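You operate a simulated robot arm through the tools that you are given. There is no shell and no other tool.

The job below is to be done with a simulated robot arm. You get a single attempt, and the scene is never put back.

## Task
Wipe the bearing, pack it with grease, lay it on the blue mat.
Fine: it is packed on the packer's seat; pump till grease shows round the cage, no more; white rag back.

Only the result counts: the job must be done as asked and must still hold three seconds after the hand-in. Knocking over, shifting, dropping, spilling or breaking anything else fails it.

## Robot
A 6-joint arm with a two-finger parallel gripper, fixed in place. Base frame: the origin is on the floor under the middle of its stand, x ahead of it, y to its left, z up; the work surface is at about z = 860. Units: mm, degrees, N and s.
With the tool pointing down near the work surface it reaches from about 240 to 640 mm from the base axis. Its first joint turns from -66.0 to 66.0 degrees. Payload 2.7 kg.
Tool frame: the origin (TCP) lies between the finger pads and is the grasp point; the fingertips stand 23 mm ahead of it; z points along the fingers, y is the line along which they close. The gripper opens to 94 mm. The fingers are 38 mm wide and 10 mm thick; the gripper's body (54 by 96 mm) begins 39 mm behind the TCP.
Orientation is that of the tool frame in the base frame, as a unit quaternion [x, y, z, w]. With the fingers straight down and closing along the base's y, the tool's x points along the base's -x, its y along +y and its z along -z.

## Interface
- The arm moves only by the tool drive_tool. Its argument "deltas" is a list that holds one entry, the list of rows, each a list of 7 numbers: the shift along the tool's x, y, z in mm, then the turn, a rotation vector about the tool's x, y, z in degrees, then the gripper command, from -1 (fully open) to 1 (shut), values between in proportion. In form: [[[x, y, z, rx, ry, rz, gripper], ...]]. A call has 1 to 20 rows; each row shifts and turns the commanded pose from where the row before left it, along the tool's axes as they then stand. Each row takes 0.2 s and may step no farther than 50 mm and 8.6 degrees from the row before; otherwise, or with a gripper value out of range, the whole call is refused. A pose out of reach is approached as far as the arm can. The call stops where the force on the tool passes 40 N (or 10 N more than at its start, if that is more) or the arm is blocked; 0.2 s more then pass. The fingers move at their own pace (about 45 mm/s each) and stop on an object; they squeeze with about 23 N. The grip force told is the motor's: it shows also when the fingers shut on nothing. Time passes only in rows, and 0.2 s behind the last, so rows that do not move let the fingers close. It gives the time, the measured TCP pose, the force on the tool (base axes), the opening and the grip force at its end, in the units of the frame above (readings bear some noise), with the torque about the TCP (base axes, N m) and any sound that the robot's microphone picked up, and new pictures: "show" is both (left out), scene, wrist or none.
- Cameras (640 x 400 px; columns grow to the right, rows downward): "scene" is fixed at [87.1, -437.8, 1430.5]; the picture's right is [0.71, -0.70, 0.00], its down [-0.34, -0.34, -0.88] and it looks along [0.62, 0.62, -0.48] (base axes); focal length 313 px, centre (320, 200). "wrist" rides on the gripper at [86, 16, -75] in the tool frame; the picture's right is [-0.18, 0.98, 0.00], its down [-0.58, -0.11, -0.81] and it looks along [-0.79, -0.15, 0.59] (tool axes); focal length 243 px, centre (320, 200).
- pixel_to_xyz(camera, pixels): for up to 12 pixels [column, row] of the newest picture of that camera ("zoom" is the newest enlarged one), the place [x, y, z] in the base frame of the surface seen there, good to about 2 mm, but the place of the scene camera against the robot may be out by one fixed shift of up to 25 mm in any direction. No time passes.
- zoom(camera, box): a new picture of the part [left, top, right, bottom] of that camera's present view, enlarged. No time passes.
- job_done(): hands the job in; it is judged then, once.

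Leave the gripper open and the arm clear of the work at the hand-in unless told otherwise.

The tools are called by a JSON object that holds its "api" and its "payload". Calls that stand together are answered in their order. drive_tool: Moves the arm, as the interface text tells. Its arguments: {"type":"object","properties":{"deltas":{"type":"array"},"show":{"type":"string","enum":["both","scene","wrist","none"]}},"required":["deltas"]} The other tools are called the same way: pixel_to_xyz (camera, pixels) gives the place of the surface under pixels of a picture; zoom (camera, box) takes an enlarged picture of a part of a camera's view; job_done () hands the job in.

At the start:

```text
clock: 0.0
tool_pos: [390.3, 98.9, 1200.0]
tool_rot: [0.0, 1.0, 0.0, -0.001]
ft_force: [-0.4, 0.3, 0.4]
moment: [0.02, -0.03, -0.01]
opening: 94.0
finger_force: 0.1
```

scene: 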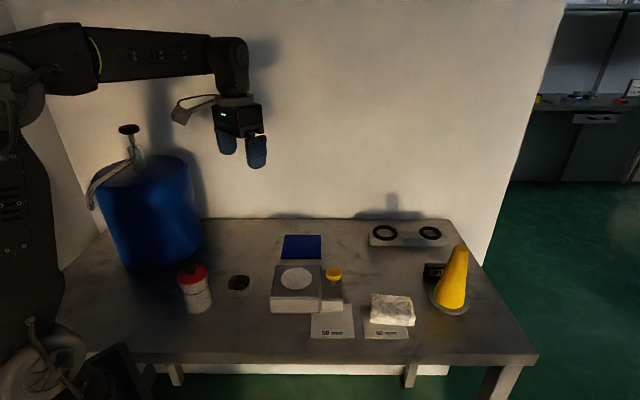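
wrist: 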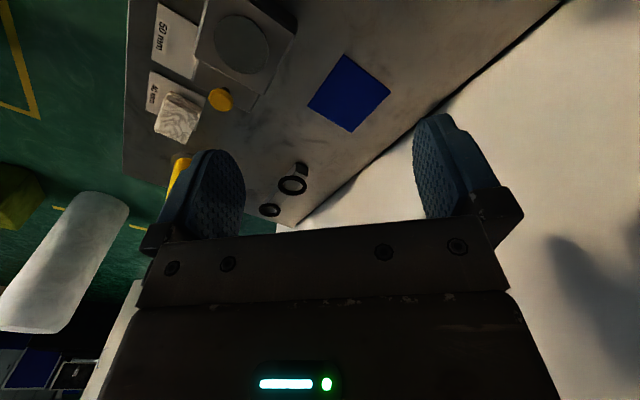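

I see a bench with a blue drum, a white can with a red lid, a dark ring, a grey block with a yellow button (the packer, probably), a blue mat, two cards marked 50 mm and 40 or 90 mm, a white block or rag, a yellow cone and a rack with two black rings. I'll zoom in before moving anything.

{"api": "zoom", "payload": {"camera": "scene", "box": [240, 220, 480, 370]}}

{"api": "zoom", "payload": {"camera": "scene", "box": [80, 220, 320, 370]}}

{"api": "zoom", "payload": {"camera": "scene", "box": [350, 200, 490, 330]}}

{"api": "zoom", "payload": {"camera": "scene", "box": [70, 110, 230, 280]}}

```text
2.67 times, centred on (360, 295) of scene
```

zoom: 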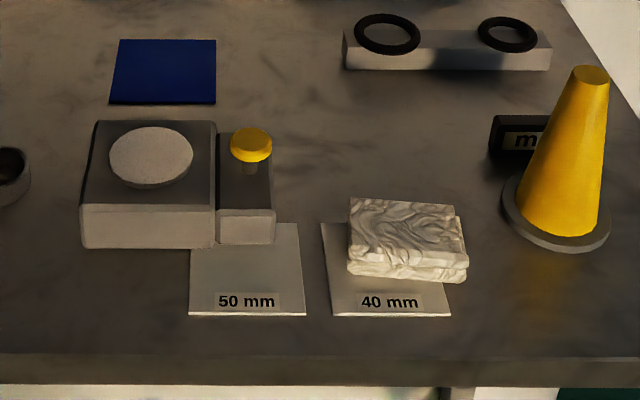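

```text
2.67 times, centred on (200, 295) of scene
```

zoom: 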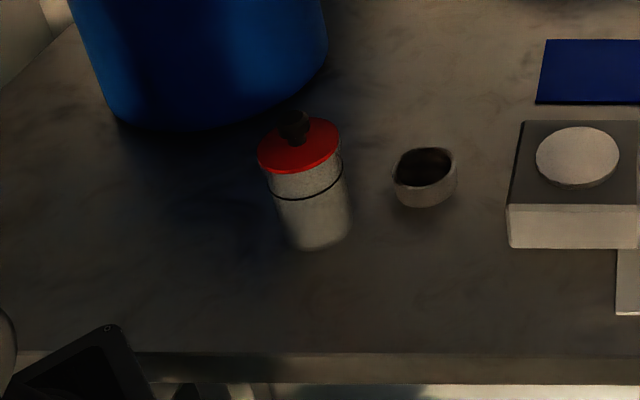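

```text
3.08 times, centred on (420, 265) of scene
```

zoom: 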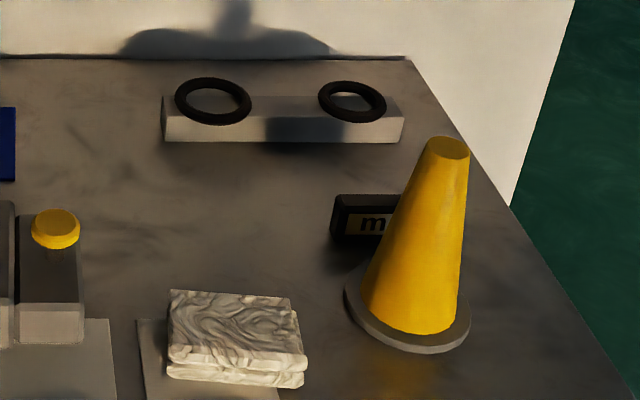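

```text
2.35 times, centred on (150, 195) of scene
```

zoom: 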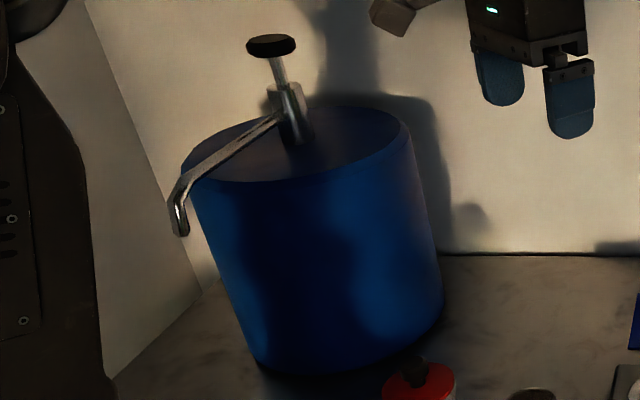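

The dark ring at (238,283) may be the bearing. The label beside the cone is partly hidden. I'll measure the main features and zoom the wrist view for more detail.

{"api": "pixel_to_xyz", "payload": {"camera": "scene", "pixels": [[238, 278], [238, 292], [296, 278], [334, 273], [302, 246], [332, 320], [386, 332], [390, 305], [384, 232], [431, 232], [455, 250], [195, 275]]}}

{"api": "zoom", "payload": {"camera": "wrist", "box": [120, 0, 320, 125]}}

{"api": "zoom", "payload": {"camera": "wrist", "box": [140, 120, 340, 245]}}

{"api": "zoom", "payload": {"camera": "scene", "box": [210, 265, 270, 303]}}

{"api": "zoom", "payload": {"camera": "scene", "box": [170, 255, 230, 320]}}

{"api": "zoom", "payload": {"camera": "scene", "box": [260, 255, 360, 320]}}

```text
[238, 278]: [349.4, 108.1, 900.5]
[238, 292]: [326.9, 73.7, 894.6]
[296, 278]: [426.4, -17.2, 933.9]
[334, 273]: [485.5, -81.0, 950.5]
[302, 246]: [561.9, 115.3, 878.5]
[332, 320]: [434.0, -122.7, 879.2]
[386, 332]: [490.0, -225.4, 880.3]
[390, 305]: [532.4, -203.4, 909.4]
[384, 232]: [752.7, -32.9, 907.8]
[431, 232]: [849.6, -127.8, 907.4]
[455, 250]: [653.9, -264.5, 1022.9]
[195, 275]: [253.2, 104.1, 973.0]
```

```text
3.20 times, centred on (220, 62) of wrist
```

zoom: 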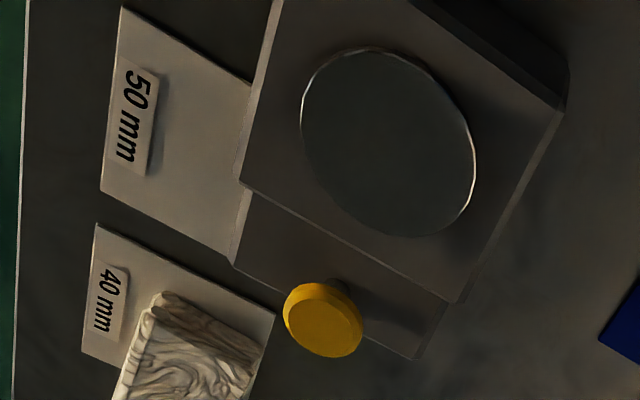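

```text
3.20 times, centred on (240, 182) of wrist
```

zoom: 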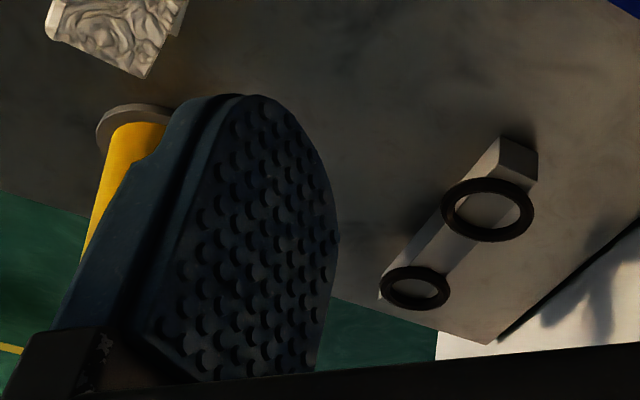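

```text
10.53 times, centred on (240, 284) of scene
```

zoom: 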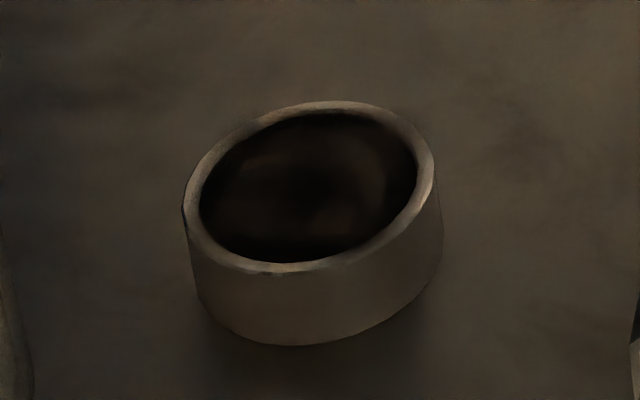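

```text
6.15 times, centred on (200, 288) of scene
```

zoom: 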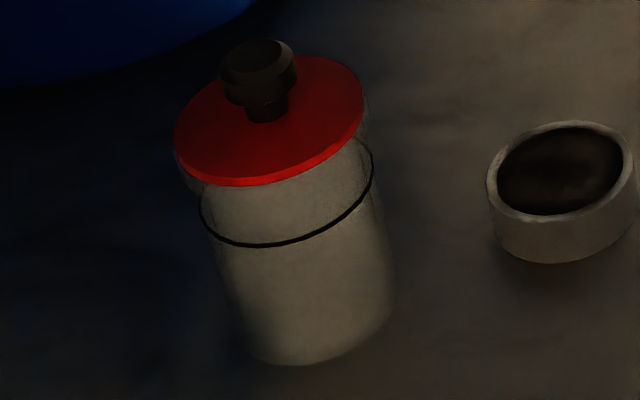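

```text
6.15 times, centred on (310, 288) of scene
```

zoom: 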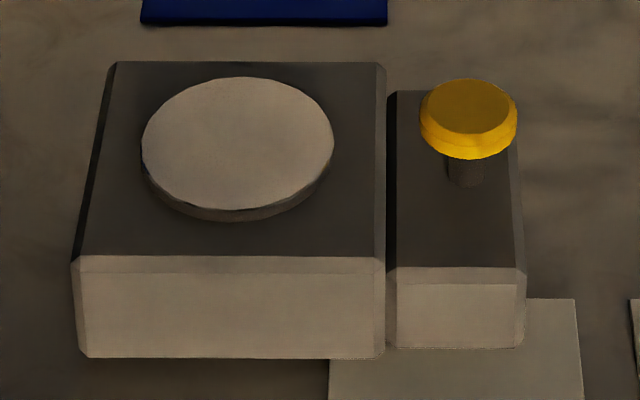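

The scene camera reads the cards at z of about 879, while the bench is at 860, so that camera is clearly shifted. I'll measure the same features in the wrist picture: seat (242,44), button (220,99), mat (348,93), rag (177,117) and rack rings. The comparison should give the shift.

{"api": "pixel_to_xyz", "payload": {"camera": "wrist", "pixels": [[242, 44], [220, 99], [348, 93], [177, 112], [293, 170], [270, 210], [180, 35], [154, 95], [300, 100], [250, 95], [308, 101], [346, 56]]}}

{"api": "pixel_to_xyz", "payload": {"camera": "scene", "pixels": [[297, 278], [334, 274], [302, 247], [281, 259], [321, 260], [321, 235], [285, 235], [340, 350], [300, 340], [258, 265], [225, 300], [260, 300]]}}

```text
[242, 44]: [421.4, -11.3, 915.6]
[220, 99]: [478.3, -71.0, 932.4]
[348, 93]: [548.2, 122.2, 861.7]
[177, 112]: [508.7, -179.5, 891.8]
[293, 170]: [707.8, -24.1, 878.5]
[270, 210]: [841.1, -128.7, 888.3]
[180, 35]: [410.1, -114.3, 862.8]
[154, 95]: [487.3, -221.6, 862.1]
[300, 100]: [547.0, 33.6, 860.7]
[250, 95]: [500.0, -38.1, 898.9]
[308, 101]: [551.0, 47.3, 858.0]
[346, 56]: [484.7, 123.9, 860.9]
```

```text
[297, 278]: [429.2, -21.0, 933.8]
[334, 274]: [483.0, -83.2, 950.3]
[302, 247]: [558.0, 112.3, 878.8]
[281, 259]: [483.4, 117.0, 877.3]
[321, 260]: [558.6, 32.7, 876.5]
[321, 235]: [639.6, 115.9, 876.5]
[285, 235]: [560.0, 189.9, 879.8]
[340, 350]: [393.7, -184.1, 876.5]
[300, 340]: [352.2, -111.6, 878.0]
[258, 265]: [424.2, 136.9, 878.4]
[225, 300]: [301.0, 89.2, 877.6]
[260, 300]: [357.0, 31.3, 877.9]
```

The scene camera is off by about (+7, -10, +18) against the wrist camera. That puts the bearing near (340, 103). I'll move the open hand to about (310, 99, 1050), clear above everything, to look at the bearing with the wrist camera.

{"api": "drive_tool", "payload": {"deltas": [[[20, 0, 37, 0, 0, 0, -1], [20, 0, 37, 0, 0, 0, -1], [20, 0, 37, 0, 0, 0, -1], [20, 0, 39, 0, 0, 0, -1], [0, 0, 0, 0, 0, 0, -1]]]}}

```text
clock: 1.2
tool_pos: [309.7, 99.8, 1048.6]
tool_rot: [0.001, 1.0, 0.001, 0.0]
ft_force: [-0.3, -0.1, 0.4]
moment: [0.01, 0.02, 0.01]
opening: 93.9
finger_force: 0.1
```

scene: 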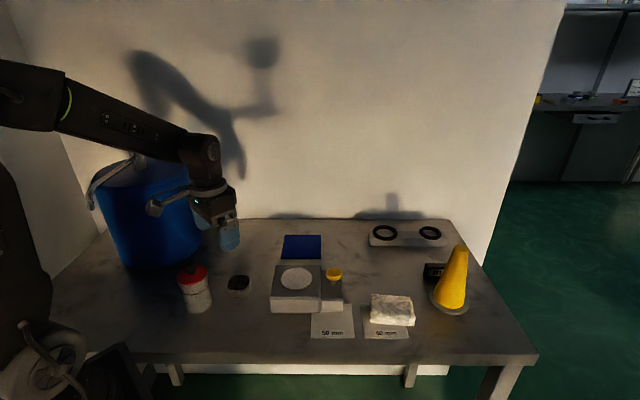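
wrist: 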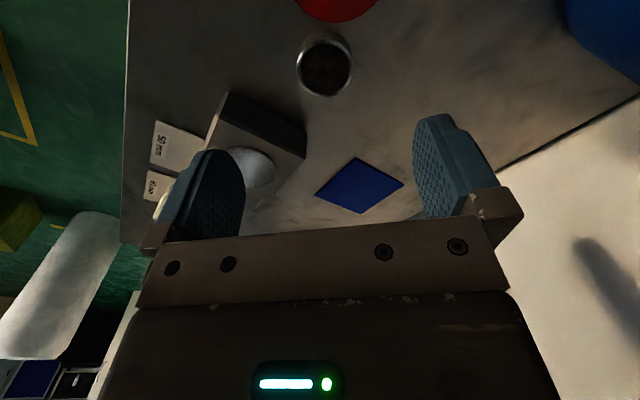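

The bearing now shows at (325,66) in the wrist picture. I'll zoom on it and measure its rim and centre.

{"api": "zoom", "payload": {"camera": "wrist", "box": [275, 25, 375, 105]}}

{"api": "pixel_to_xyz", "payload": {"camera": "wrist", "pixels": [[325, 66], [325, 40], [325, 94], [298, 66], [351, 66], [325, 55], [335, 10], [251, 168], [360, 185], [325, 75], [325, 34], [310, 66]]}}

```text
5.00 times, centred on (325, 65) of wrist
```

zoom: 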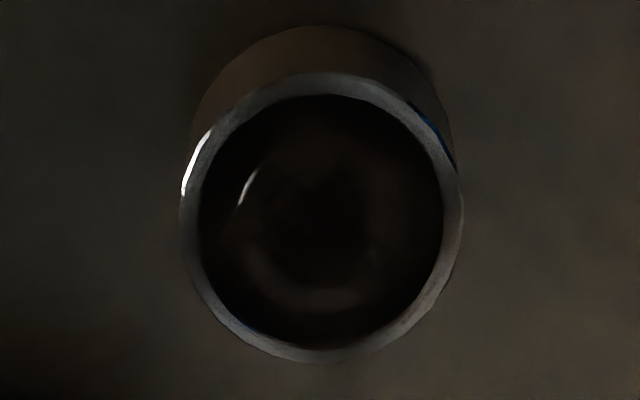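

```text
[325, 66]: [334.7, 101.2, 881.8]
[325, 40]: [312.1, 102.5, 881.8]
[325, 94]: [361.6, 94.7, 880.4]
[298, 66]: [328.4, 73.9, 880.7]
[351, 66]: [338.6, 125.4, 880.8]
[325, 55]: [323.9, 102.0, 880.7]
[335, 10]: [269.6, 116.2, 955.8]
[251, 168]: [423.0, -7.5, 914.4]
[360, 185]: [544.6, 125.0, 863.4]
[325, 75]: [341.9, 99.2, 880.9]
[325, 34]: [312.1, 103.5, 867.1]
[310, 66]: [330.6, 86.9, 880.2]
```

The bearing's top is flat at z of about 881, centred near (335,100), about 52 mm across and covered in dark grime. Next I'll move over at the same height to look at the rag, the cone and the label.

{"api": "drive_tool", "payload": {"deltas": [[[-15, -46, 0, 0, 0, 0, -1], [-15, -46, 0, 0, 0, 0, -1], [-15, -46, 0, 0, 0, 0, -1], [-15, -46, 0, 0, 0, 0, -1], [-15, -46, -10, 0, 0, 0, -1], [-5, -46, -10, 0, 0, 0, -1], [0, 0, 0, 0, 0, 0, -1]]]}}

```text
clock: 2.8
tool_pos: [390.9, -178.1, 1069.9]
tool_rot: [0.001, 1.0, 0.001, 0.0]
ft_force: [-0.3, 1.0, 0.1]
moment: [-0.01, 0.05, -0.01]
opening: 94.1
finger_force: 0.1
```

scene: 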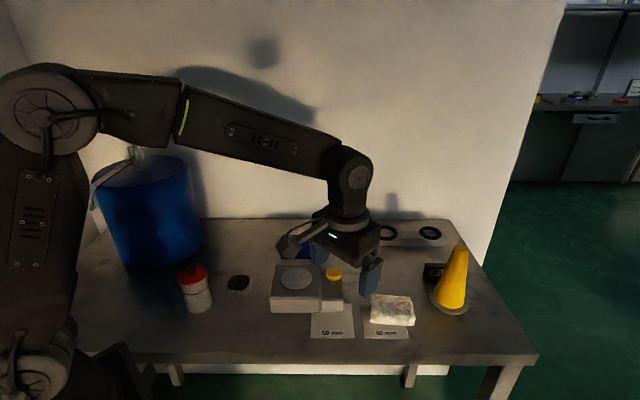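
wrist: 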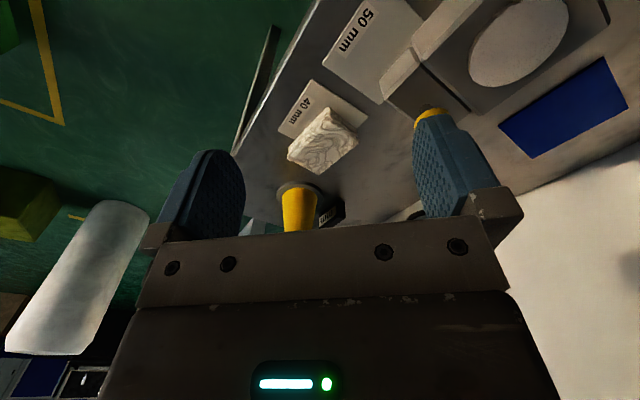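

I'll zoom on the rag at (323,140) and the label at (330,210), then measure the rag's corners.

{"api": "zoom", "payload": {"camera": "wrist", "box": [260, 70, 380, 235]}}

{"api": "pixel_to_xyz", "payload": {"camera": "wrist", "pixels": [[323, 140], [326, 110], [356, 138], [292, 146], [322, 170], [310, 80], [280, 132], [368, 114], [300, 210], [330, 210], [370, 30], [430, 113]]}}

{"api": "zoom", "payload": {"camera": "scene", "box": [355, 280, 425, 345]}}

{"api": "zoom", "payload": {"camera": "scene", "box": [415, 240, 475, 320]}}

```text
2.42 times, centred on (320, 152) of wrist
```

zoom: 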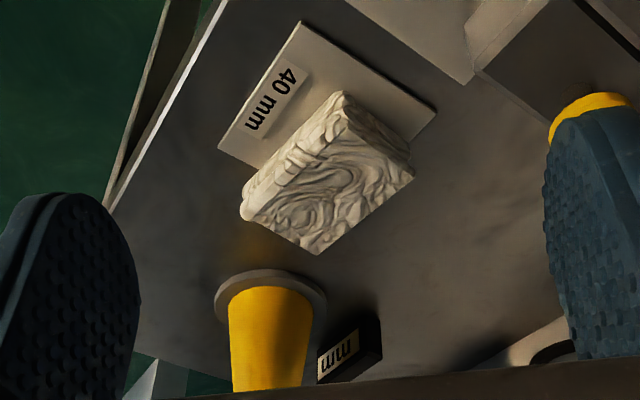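

```text
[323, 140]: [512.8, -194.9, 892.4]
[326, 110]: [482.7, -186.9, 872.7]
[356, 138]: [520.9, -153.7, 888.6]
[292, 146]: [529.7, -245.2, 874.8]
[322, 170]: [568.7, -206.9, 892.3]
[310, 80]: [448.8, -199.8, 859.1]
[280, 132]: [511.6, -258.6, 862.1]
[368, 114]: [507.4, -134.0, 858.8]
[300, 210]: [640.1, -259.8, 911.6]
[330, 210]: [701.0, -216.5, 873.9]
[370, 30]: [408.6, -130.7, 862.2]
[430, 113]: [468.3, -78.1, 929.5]
```

```text
6.15 times, centred on (390, 312) of scene
```

zoom: 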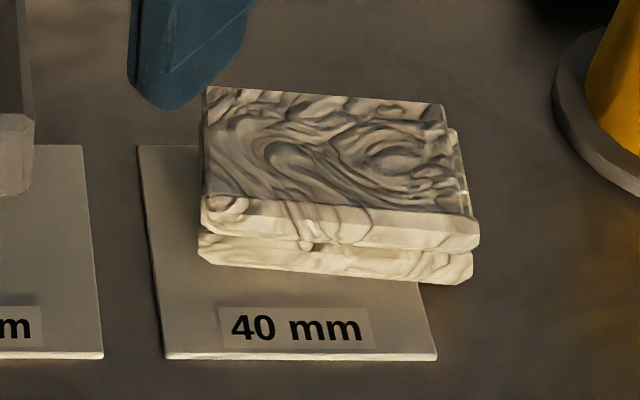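

```text
5.00 times, centred on (445, 280) of scene
```

zoom: 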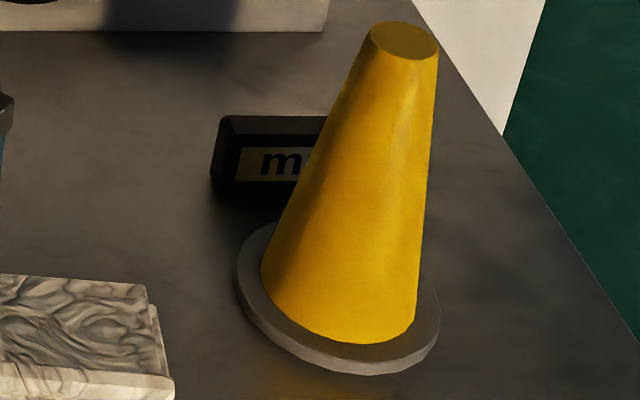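

The label reads "mm", so the cone is a bore gauge and is not part of this job. Next I need the rag's exact outline, so I'll zoom in on it and read its corners.

{"api": "zoom", "payload": {"camera": "scene", "box": [355, 280, 425, 345]}}

{"api": "pixel_to_xyz", "payload": {"camera": "zoom", "pixels": [[210, 92], [440, 108], [470, 212], [205, 198], [470, 278], [203, 255], [455, 135], [320, 150], [340, 240], [330, 270], [150, 150], [430, 352]]}}

{"api": "zoom", "payload": {"camera": "wrist", "box": [280, 95, 370, 185]}}

```text
6.15 times, centred on (390, 312) of scene
```

zoom: 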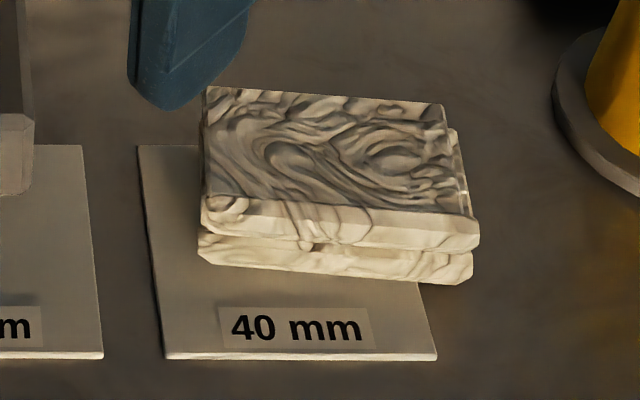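

```text
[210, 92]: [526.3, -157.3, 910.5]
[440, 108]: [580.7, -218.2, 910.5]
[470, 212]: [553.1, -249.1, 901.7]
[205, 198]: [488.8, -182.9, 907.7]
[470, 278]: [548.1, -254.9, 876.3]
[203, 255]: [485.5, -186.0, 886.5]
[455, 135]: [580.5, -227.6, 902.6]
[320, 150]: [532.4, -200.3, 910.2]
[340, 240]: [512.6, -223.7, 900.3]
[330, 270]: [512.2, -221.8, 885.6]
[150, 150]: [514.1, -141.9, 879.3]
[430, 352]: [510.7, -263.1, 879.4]
```

```text
4.44 times, centred on (325, 140) of wrist
```

zoom: 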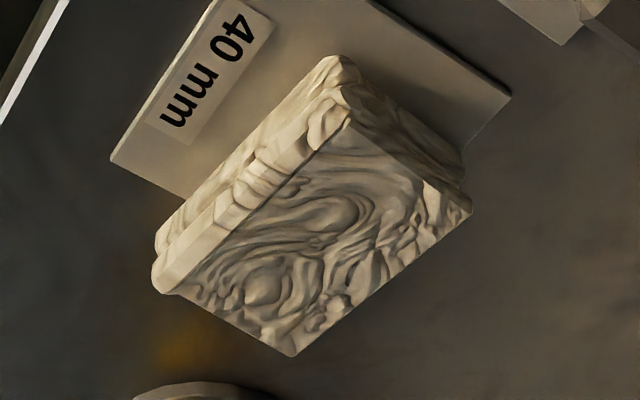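

The rag is about 85 × 52 mm and 32 mm tall, with its long axis at about -47°, centred near (529,-192). Before planning the wipe I need to know how much room there is around the bearing, so I'll measure the can, its knob and the drum.

{"api": "zoom", "payload": {"camera": "scene", "box": [80, 110, 260, 320]}}

{"api": "pixel_to_xyz", "payload": {"camera": "scene", "pixels": [[193, 264], [194, 270], [180, 275], [207, 273], [195, 300], [128, 265], [165, 269], [200, 235], [190, 165], [100, 175], [128, 129], [95, 205]]}}

{"api": "pixel_to_xyz", "payload": {"camera": "scene", "pixels": [[281, 263], [322, 263], [272, 313], [322, 312], [343, 310], [322, 285], [327, 311], [343, 290], [335, 279], [296, 285], [283, 278], [311, 278]]}}

```text
1.90 times, centred on (170, 215) of scene
```

zoom: 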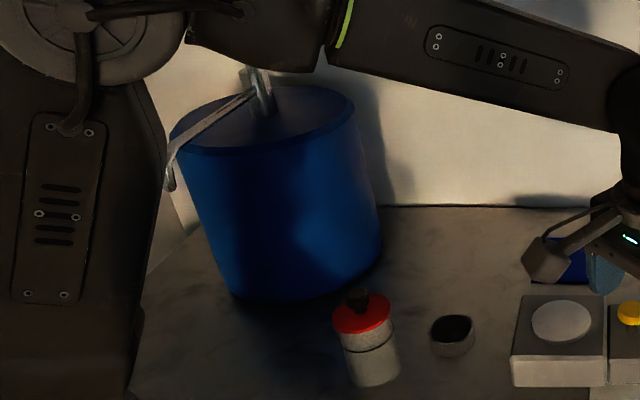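

```text
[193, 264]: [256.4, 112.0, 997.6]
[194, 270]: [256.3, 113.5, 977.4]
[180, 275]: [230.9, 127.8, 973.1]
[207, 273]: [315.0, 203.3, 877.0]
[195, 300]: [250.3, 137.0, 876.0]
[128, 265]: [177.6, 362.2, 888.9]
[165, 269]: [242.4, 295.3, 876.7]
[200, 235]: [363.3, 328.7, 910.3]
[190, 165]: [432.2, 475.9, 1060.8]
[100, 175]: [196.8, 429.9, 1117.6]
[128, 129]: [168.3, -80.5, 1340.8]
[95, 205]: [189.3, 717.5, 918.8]
```

```text
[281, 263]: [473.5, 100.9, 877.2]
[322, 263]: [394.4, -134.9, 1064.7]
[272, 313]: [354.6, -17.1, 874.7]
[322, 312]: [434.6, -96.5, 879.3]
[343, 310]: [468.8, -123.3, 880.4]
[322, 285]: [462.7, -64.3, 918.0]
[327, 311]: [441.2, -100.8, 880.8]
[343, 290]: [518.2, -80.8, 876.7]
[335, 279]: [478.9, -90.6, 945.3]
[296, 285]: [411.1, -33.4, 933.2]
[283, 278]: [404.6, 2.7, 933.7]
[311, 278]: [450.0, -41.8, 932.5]
```

The can's body reads as if I'm seeing through it to the bench, so it is a clear jar with a red disc and a black knob. I need to be sure which device is the packer. I'll look at the grey block with the yellow plunger from close up, at about (370,-20,1030).

{"api": "drive_tool", "payload": {"deltas": [[[5, 39.5, 10, 0, 0, 0, -1], [5, 39.5, 10, 0, 0, 0, -1], [5, 39.5, 10, 0, 0, 0, -1], [6, 39.5, 10, 0, 0, 0, -1], [0, 0, 0, 0, 0, 0, -1]]]}}

```text
clock: 4.0
tool_pos: [370.0, -19.1, 1029.8]
tool_rot: [0.0, 1.0, 0.001, 0.0]
ft_force: [-1.1, 0.4, 0.0]
moment: [0.0, -0.01, 0.0]
opening: 94.0
finger_force: 0.1
```

scene: 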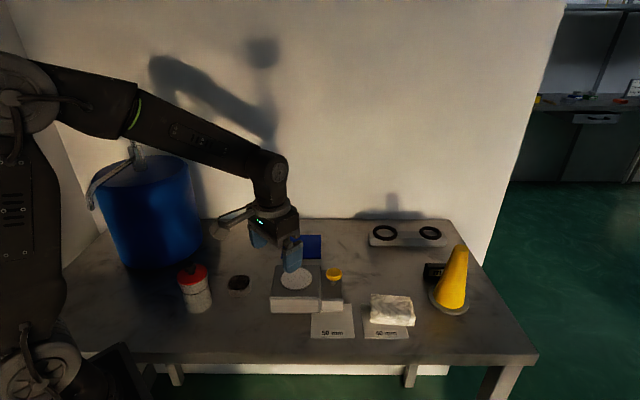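
wrist: 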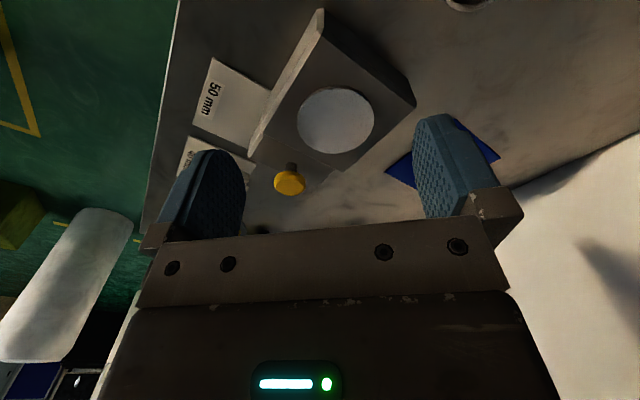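

The seat is at (336,120) and the button at (289,180). I'll zoom and measure them.

{"api": "zoom", "payload": {"camera": "wrist", "box": [240, 0, 430, 210]}}

{"api": "pixel_to_xyz", "payload": {"camera": "wrist", "pixels": [[336, 120], [336, 90], [336, 150], [300, 120], [372, 120], [289, 182], [289, 172], [320, 15], [412, 105], [350, 168], [262, 160], [400, 105]]}}

```text
1.90 times, centred on (335, 105) of wrist
```

zoom: 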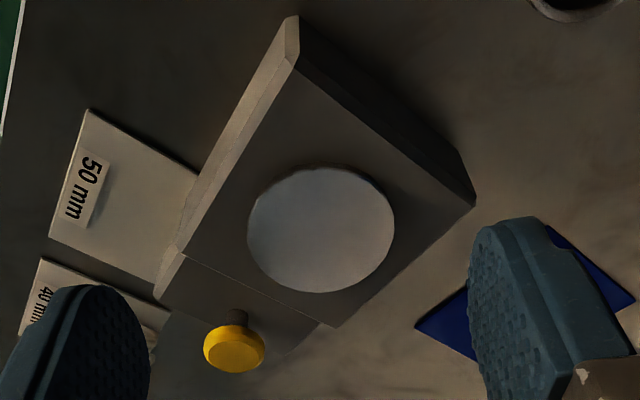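

```text
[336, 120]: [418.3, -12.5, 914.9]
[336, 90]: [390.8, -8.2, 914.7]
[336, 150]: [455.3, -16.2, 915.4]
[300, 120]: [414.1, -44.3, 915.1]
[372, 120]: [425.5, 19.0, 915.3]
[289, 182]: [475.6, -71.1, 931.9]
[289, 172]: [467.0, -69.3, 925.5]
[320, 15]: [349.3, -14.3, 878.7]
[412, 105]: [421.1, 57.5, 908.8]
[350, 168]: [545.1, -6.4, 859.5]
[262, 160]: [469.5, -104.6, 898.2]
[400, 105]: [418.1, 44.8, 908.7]
```

The seat disc's top is at z 915, centred near (422,-12). The yellow plunger is at (476,-71,932) on a stem, so this block is clearly the packer with its pump. For certainty I'll also look closely at the jar. I'll go up and over to about (265,100,1080) and turn the hand 90° so the camera looks along +y.

{"api": "drive_tool", "payload": {"deltas": [[[26, 30, -13, 0, 0, 0, -1], [26, 30, -13, 0, 0, 0, -1], [26, 30, -13, 0, 0, 0, -1], [26, 30, -13, 0, 0, 0, -1], [0, 0, 0, 0, 0, -8.2, -1], [0, 0, 0, 0, 0, -8.2, -1], [0, 0, 0, 0, 0, -8.2, -1], [0, 0, 0, 0, 0, -8.2, -1], [0, 0, 0, 0, 0, -8.2, -1], [0, 0, 0, 0, 0, -8.2, -1], [0, 0, 0, 0, 0, -8.2, -1], [0, 0, 0, 0, 0, -8.2, -1], [0, 0, 0, 0, 0, -8.2, -1], [0, 0, 0, 0, 0, -8.2, -1], [0, 0, 0, 0, 0, -8, -1], [0, 0, 0, 0, 0, 0, -1]]]}}

```text
clock: 7.4
tool_pos: [265.1, 101.0, 1081.3]
tool_rot: [0.708, -0.707, 0.0, 0.0]
ft_force: [0.2, -0.8, 0.4]
moment: [-0.01, -0.01, -0.01]
opening: 94.0
finger_force: 0.0
```

scene: 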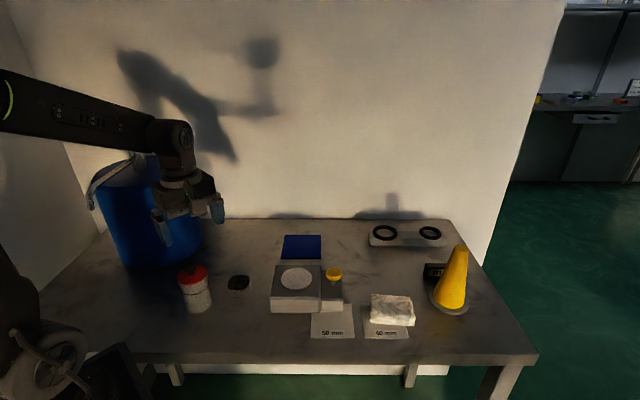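
wrist: 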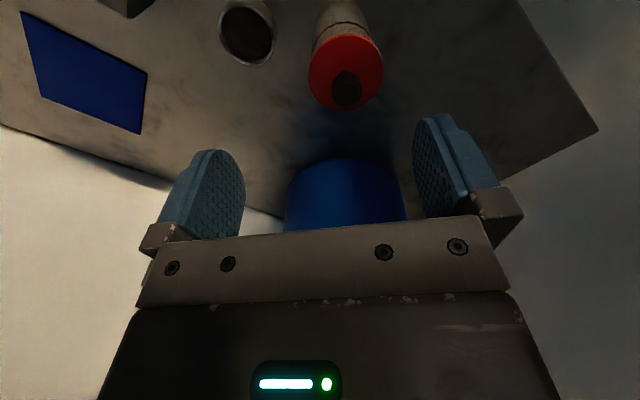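

I'll zoom on the jar, the bearing and the drum from this side.

{"api": "zoom", "payload": {"camera": "wrist", "box": [290, 0, 400, 120]}}

{"api": "zoom", "payload": {"camera": "wrist", "box": [205, 0, 290, 75]}}

{"api": "pixel_to_xyz", "payload": {"camera": "wrist", "pixels": [[346, 88], [320, 60], [346, 45], [375, 75], [346, 106], [312, 80], [346, 20], [247, 35], [85, 75], [345, 190], [290, 195], [346, 160]]}}

{"api": "zoom", "payload": {"camera": "scene", "box": [170, 255, 220, 320]}}

```text
3.33 times, centred on (345, 60) of wrist
```

zoom: 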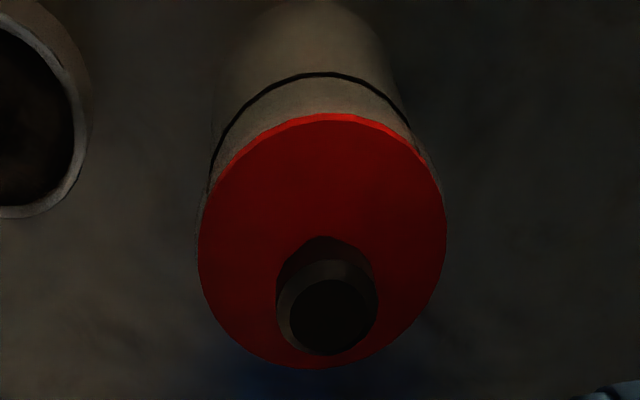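

```text
5.33 times, centred on (248, 38) of wrist
```

zoom: 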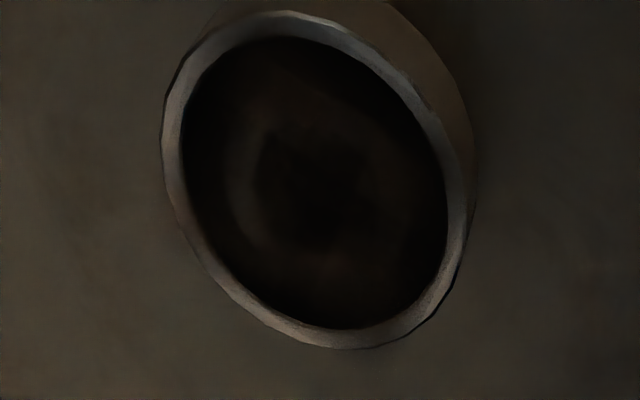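

```text
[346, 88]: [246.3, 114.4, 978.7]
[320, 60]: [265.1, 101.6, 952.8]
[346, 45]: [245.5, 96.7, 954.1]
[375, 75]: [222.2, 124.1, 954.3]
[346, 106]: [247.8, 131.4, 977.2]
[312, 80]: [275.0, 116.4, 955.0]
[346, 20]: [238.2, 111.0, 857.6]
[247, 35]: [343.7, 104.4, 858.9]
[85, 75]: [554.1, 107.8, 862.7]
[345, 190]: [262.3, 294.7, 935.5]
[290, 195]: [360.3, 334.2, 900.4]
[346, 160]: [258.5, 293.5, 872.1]
```

```text
6.15 times, centred on (195, 288) of scene
```

zoom: 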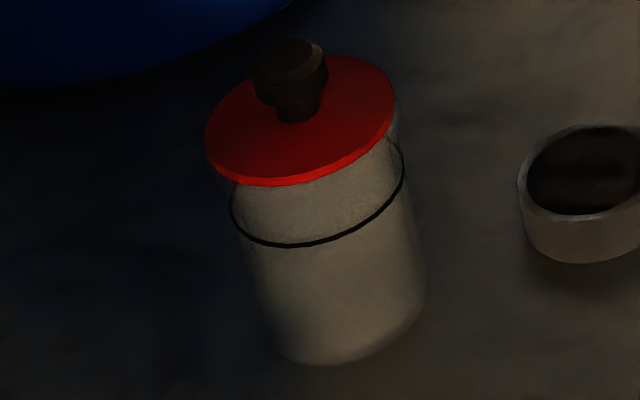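

The jar is a closed clear pot with a red lid and a level line. It isn't named in the job, so I'll leave it alone. The bearing's centre now reads 859 where it read 881 before, so I'll sample several points across it to learn its shape.

{"api": "pixel_to_xyz", "payload": {"camera": "wrist", "pixels": [[247, 35], [240, 35], [233, 35], [255, 35], [262, 35], [247, 28], [247, 20], [247, 44], [247, 52], [225, 30], [271, 40], [247, 10]]}}

{"api": "pixel_to_xyz", "payload": {"camera": "scene", "pixels": [[238, 283], [238, 280], [238, 276], [232, 280], [244, 280], [229, 281], [248, 280], [235, 283], [241, 278], [238, 287], [238, 273], [250, 282]]}}

```text
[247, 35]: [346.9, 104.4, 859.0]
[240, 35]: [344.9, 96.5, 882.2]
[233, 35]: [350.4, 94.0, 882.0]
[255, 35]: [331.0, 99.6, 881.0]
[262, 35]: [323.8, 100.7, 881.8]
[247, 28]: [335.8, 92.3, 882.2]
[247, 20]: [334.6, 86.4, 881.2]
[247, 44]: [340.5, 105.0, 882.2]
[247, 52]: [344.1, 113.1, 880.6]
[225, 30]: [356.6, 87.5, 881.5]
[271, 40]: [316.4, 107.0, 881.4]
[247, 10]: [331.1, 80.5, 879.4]
```

```text
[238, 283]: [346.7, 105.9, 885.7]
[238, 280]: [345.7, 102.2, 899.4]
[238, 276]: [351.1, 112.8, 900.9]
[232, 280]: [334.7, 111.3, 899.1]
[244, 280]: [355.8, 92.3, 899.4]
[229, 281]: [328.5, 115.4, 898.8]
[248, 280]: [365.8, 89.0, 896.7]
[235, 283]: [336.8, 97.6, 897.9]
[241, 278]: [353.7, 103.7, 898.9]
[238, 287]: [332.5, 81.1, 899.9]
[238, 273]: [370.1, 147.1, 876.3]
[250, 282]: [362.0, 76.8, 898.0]
```

The bearing has a small central bore near (337,99), and its grimy face is at z 881–882. My plan:
1. Grip the rag across its short side.
2. Wipe the bearing.
3. Put the rag back at the same pose.
4. Set the bearing on the seat.
5. Pump, checking after each stroke.
6. Lay the bearing on the mat.

Now I'll turn back to the default orientation and travel at about z 1080 to over the rag.

{"api": "drive_tool", "payload": {"deltas": [[[0, 0, 0, 0, 0, 8.2, -1], [0, 0, 0, 0, 0, 8.2, -1], [0, 0, 0, 0, 0, 8.2, -1], [0, 0, 0, 0, 0, 8.2, -1], [0, 0, 0, 0, 0, 8.2, -1], [0, 0, 0, 0, 0, 8.2, -1], [0, 0, 0, 0, 0, 8.2, -1], [0, 0, 0, 0, 0, 8.2, -1], [0, 0, 0, 0, 0, 8.2, -1], [0, 0, 0, 0, 0, 8.2, -1], [0, 0, 0, 0, 0, 8, -1], [-28, -36, 2, 0, 0, 0, -1], [-28, -36, 2, 0, 0, 0, -1], [-28, -36, 2, 0, 0, 0, -1], [-28, -36, 2, 0, 0, 0, -1], [-28, -36, 2, 0, 0, 0, -1], [-28, -36, 2, 0, 0, 0, -1], [-28, -36, 2, 0, 0, 0, -1], [-28, -36, 2, 0, 0, 0, -1], [0, 0, 0, 0, 0, 0, -1]]], "show": "wrist"}}

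```text
clock: 11.6
tool_pos: [489.2, -188.7, 1066.6]
tool_rot: [0.0, 1.0, 0.0, 0.0]
ft_force: [0.3, 0.0, 0.5]
moment: [0.01, 0.02, -0.01]
opening: 94.2
finger_force: 0.1
```

wrist: 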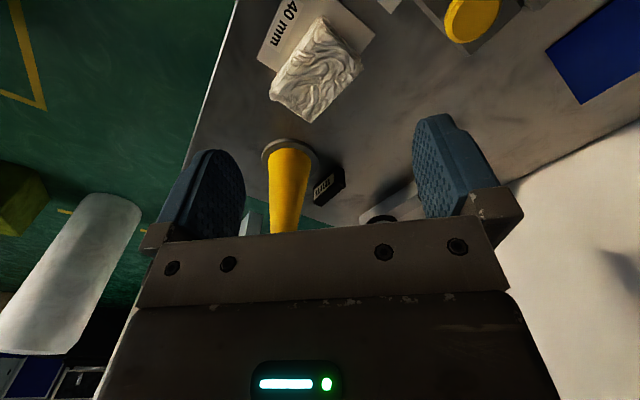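

I'll turn the tool by +47° to line up with the rag's short side and lower to about z 1010 for a precise look.

{"api": "drive_tool", "payload": {"deltas": [[[0, 0, 0, 0, 0, 8, -1], [0, 0, 0, 0, 0, 8, -1], [0, 0, 0, 0, 0, 8, -1], [0, 0, 0, 0, 0, 8, -1], [0, 0, 0, 0, 0, 8, -1], [0, 0, 0, 0, 0, 7, -1], [0, 0, 28, 0, 0, 0, -1], [0, 0, 28, 0, 0, 0, -1], [0, 0, 0, 0, 0, 0, -1]]], "show": "wrist"}}

```text
clock: 13.6
tool_pos: [489.3, -186.4, 1008.7]
tool_rot: [0.399, 0.917, -0.001, -0.001]
ft_force: [0.1, 0.0, 0.7]
moment: [-0.01, 0.01, 0.0]
opening: 94.0
finger_force: 0.1
```

wrist: 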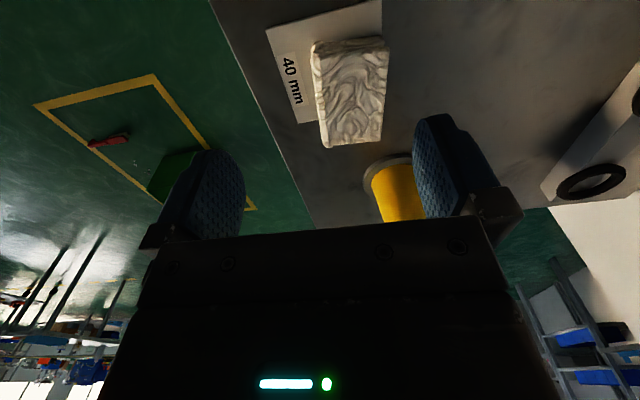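

I see the rag at (350,93). I'll zoom in and measure its top corners.

{"api": "zoom", "payload": {"camera": "wrist", "box": [290, 20, 410, 160]}}

{"api": "pixel_to_xyz", "payload": {"camera": "wrist", "pixels": [[316, 52], [386, 48], [379, 138], [328, 142], [320, 95], [384, 95], [350, 95], [350, 55], [352, 138], [314, 60], [326, 135], [350, 42]]}}

```text
2.86 times, centred on (350, 90) of wrist
```

zoom: 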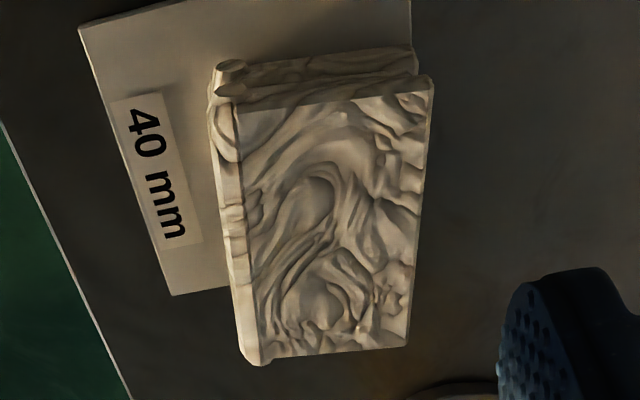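

```text
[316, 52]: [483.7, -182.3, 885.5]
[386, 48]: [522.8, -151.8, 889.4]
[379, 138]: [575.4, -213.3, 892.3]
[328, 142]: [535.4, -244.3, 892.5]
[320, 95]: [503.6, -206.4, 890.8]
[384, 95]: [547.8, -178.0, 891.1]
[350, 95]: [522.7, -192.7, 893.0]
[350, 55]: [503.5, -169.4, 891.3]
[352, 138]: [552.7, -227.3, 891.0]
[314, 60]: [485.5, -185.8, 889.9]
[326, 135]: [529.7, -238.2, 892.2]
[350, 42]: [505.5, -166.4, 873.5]
```

The rag's top centre is (529,-198), its short axis at about 39°, and it measures 50 × 80 mm. I'll turn 4° more, centre over it, and lower to TCP z of about 940 before checking.

{"api": "drive_tool", "payload": {"deltas": [[[0, 0, 0, 0, 0, 4, -1], [-33.7, 23.8, 0, 0, 0, 0, -1], [0, 0, 35, 0, 0, 0, -1], [0, 0, 33, 0, 0, 0, -1], [0, 0, 0, 0, 0, 0, -1], [0, 0, 0, 0, 0, 0, -1]]]}}

```text
clock: 15.0
tool_pos: [528.4, -197.4, 941.3]
tool_rot: [0.431, 0.902, 0.0, -0.001]
ft_force: [-0.5, 0.7, 0.0]
moment: [0.02, 0.05, 0.01]
opening: 93.9
finger_force: 0.0
```

scene: 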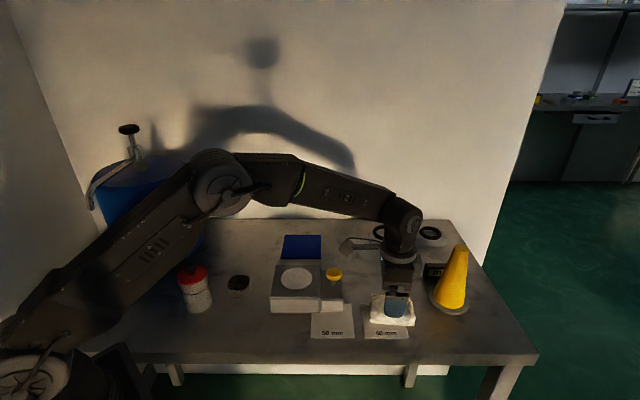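
wrist: 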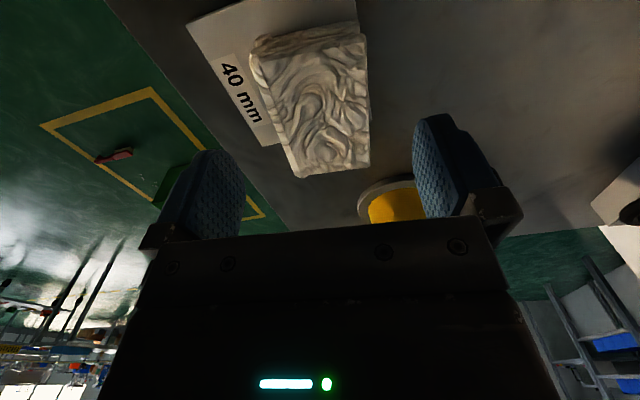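

The rag is nearly centred between the fingers. I'll check its side edges once more from here.

{"api": "pixel_to_xyz", "payload": {"camera": "wrist", "pixels": [[262, 75], [268, 75], [274, 75], [366, 75], [270, 95], [277, 100], [366, 100], [369, 120], [285, 120], [291, 135], [369, 150], [300, 172]]}}

{"api": "zoom", "payload": {"camera": "wrist", "box": [220, 10, 430, 200]}}

```text
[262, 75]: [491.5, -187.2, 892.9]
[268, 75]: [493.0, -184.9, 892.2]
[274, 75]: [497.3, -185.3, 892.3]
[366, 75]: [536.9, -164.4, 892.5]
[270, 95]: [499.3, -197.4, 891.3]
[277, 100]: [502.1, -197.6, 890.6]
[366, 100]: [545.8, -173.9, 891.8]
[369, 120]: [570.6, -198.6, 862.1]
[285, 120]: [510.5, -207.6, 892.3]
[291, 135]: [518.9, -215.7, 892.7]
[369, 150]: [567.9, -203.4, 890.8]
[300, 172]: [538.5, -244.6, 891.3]
```

```text
2.11 times, centred on (325, 105) of wrist
```

zoom: 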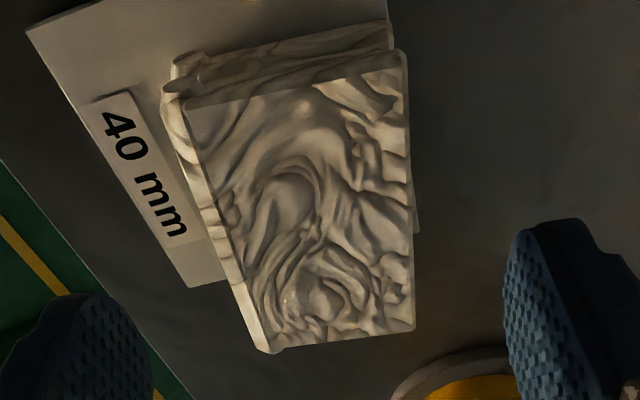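

It's about 2.5 mm off along the closing line. I'll shift +2.5 in tool y and lower to TCP z of about 894, which puts the tips about 11 mm above the bench, then read before closing.

{"api": "drive_tool", "payload": {"deltas": [[[0, 2.5, 20, 0, 0, 0, -1], [0, 0, 20, 0, 0, 0, -1], [0, 0, 7, 0, 0, 0, -1], [0, 0, 0, 0, 0, 0, -1]]]}}

```text
clock: 16.0
tool_pos: [531.5, -195.6, 894.4]
tool_rot: [0.43, 0.903, 0.0, 0.0]
ft_force: [0.8, 0.4, 0.1]
moment: [0.01, -0.05, 0.03]
opening: 94.0
finger_force: 0.0
```

scene: 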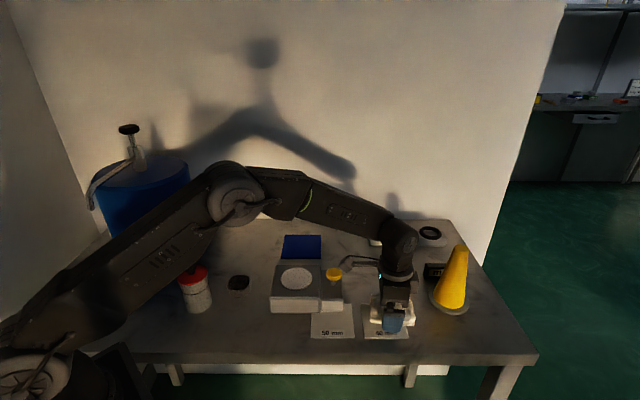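
wrist: 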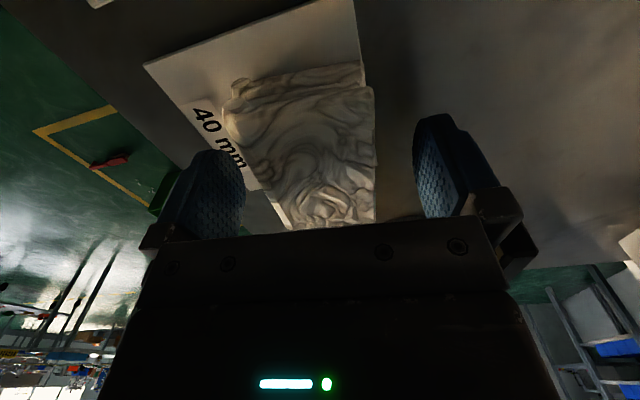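

The hand is around the rag with nothing touching. I'll close the fingers without moving.

{"api": "drive_tool", "payload": {"deltas": [[[0, 0, 0, 0, 0, 0, 1], [0, 0, 0, 0, 0, 0, 1], [0, 0, 0, 0, 0, 0, 1], [0, 0, 0, 0, 0, 0, 1], [0, 0, 0, 0, 0, 0, 1], [0, 0, 0, 0, 0, 0, 1]]]}}

```text
clock: 17.4
tool_pos: [531.1, -196.0, 895.5]
tool_rot: [0.43, 0.903, 0.0, 0.0]
ft_force: [0.3, 0.0, 1.1]
moment: [0.01, 0.03, 0.04]
opening: 57.3
finger_force: 23.4
```

scene: 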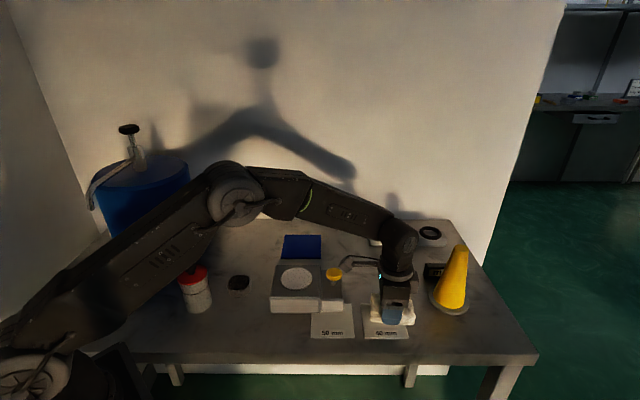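
wrist: 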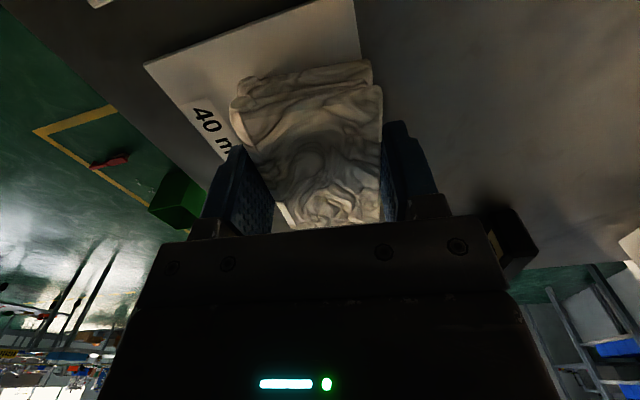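

The rag is held at 57 mm opening, but it seems to have slid a few mm along the closing line. I'll measure how much so I can put it back exactly.

{"api": "pixel_to_xyz", "payload": {"camera": "wrist", "pixels": [[380, 90], [378, 100], [378, 110], [380, 120], [236, 112], [244, 112], [250, 130], [245, 105], [300, 120], [372, 70], [240, 85], [330, 150]]}}

{"api": "zoom", "payload": {"camera": "wrist", "box": [200, 40, 420, 240]}}

{"api": "zoom", "payload": {"camera": "scene", "box": [345, 270, 435, 350]}}

```text
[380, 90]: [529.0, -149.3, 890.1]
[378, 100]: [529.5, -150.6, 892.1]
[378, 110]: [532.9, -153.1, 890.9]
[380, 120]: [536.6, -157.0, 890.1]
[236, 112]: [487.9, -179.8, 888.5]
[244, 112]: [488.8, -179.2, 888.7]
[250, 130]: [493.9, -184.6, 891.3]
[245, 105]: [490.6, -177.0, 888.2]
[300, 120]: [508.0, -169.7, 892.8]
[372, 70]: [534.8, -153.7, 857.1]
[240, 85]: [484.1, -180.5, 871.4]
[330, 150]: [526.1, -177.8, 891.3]
```

```text
2.00 times, centred on (310, 140) of wrist
```

zoom: 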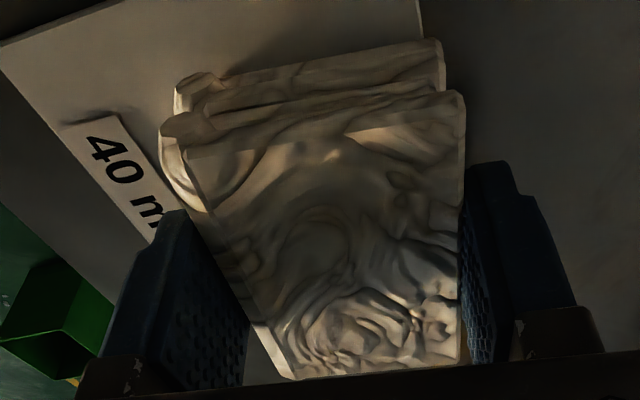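

```text
5.00 times, centred on (390, 310) of scene
```

zoom: 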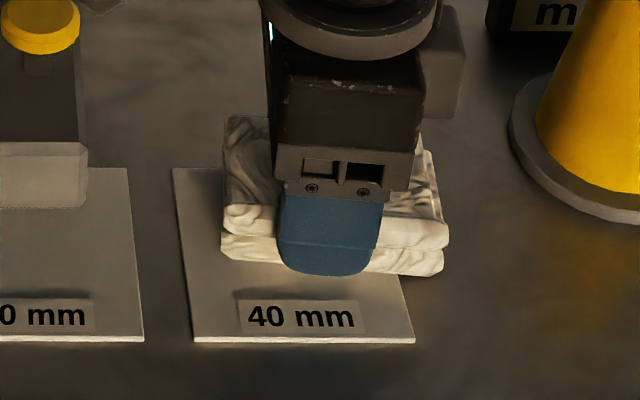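

The rag slid +3.7 mm along tool y, so on return I'll release with TCP at (528.2,-198.3). Now I'll lift it straight up and check that the card stays put.

{"api": "drive_tool", "payload": {"deltas": [[[0, 0, -10, 0, 0, 0, 1], [0, 0, -20, 0, 0, 0, 1], [0, 0, -40, 0, 0, 0, 1], [0, 0, -40, 0, 0, 0, 1], [0, 0, -40, 0, 0, 0, 1], [0, 0, 0, 0, 0, 0, 1]]]}}

```text
clock: 18.8
tool_pos: [530.1, -196.4, 1045.8]
tool_rot: [0.431, 0.903, 0.0, 0.0]
ft_force: [0.0, 0.4, 0.7]
moment: [0.01, -0.01, 0.01]
opening: 0.0
finger_force: 22.9
```

scene: 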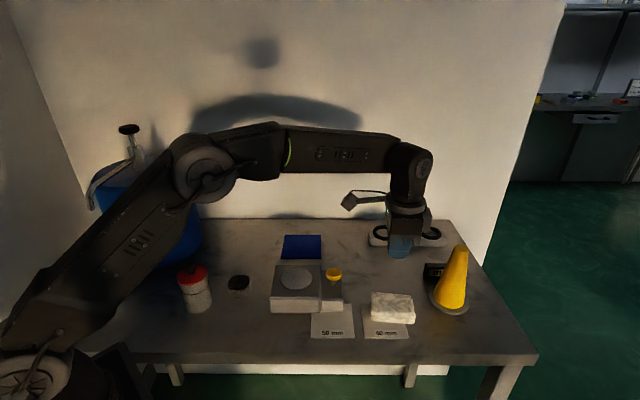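
wrist: 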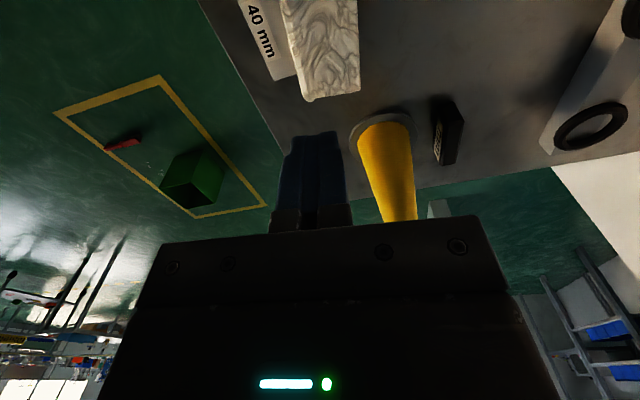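

The rag slipped out: the opening reads 0 and the rag is still on the card. The fingers only caught the edge of its wider lower layer. I'll open again and measure where the rag is now before re-gripping lower.

{"api": "drive_tool", "payload": {"deltas": [[[0, 0, 0, 0, 0, 0, -1], [0, 0, 10, 0, 0, 0, -1], [0, 0, 10, 0, 0, 0, -1], [10, 0, 10, 0, 0, 0, -1], [10, 0, 0, 0, 0, 0, -1], [10, 0, 0, 0, 0, 0, -1]]]}}

```text
clock: 20.2
tool_pos: [512.1, -172.0, 1014.7]
tool_rot: [0.431, 0.902, -0.001, 0.0]
ft_force: [-0.1, -0.4, 0.0]
moment: [0.04, -0.01, -0.04]
opening: 94.0
finger_force: 0.1
```

scene: 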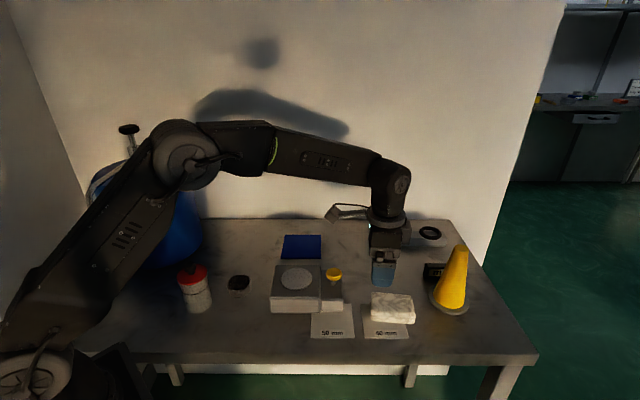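
wrist: 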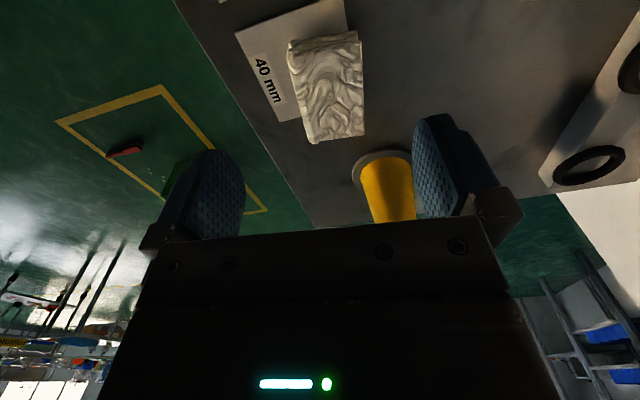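

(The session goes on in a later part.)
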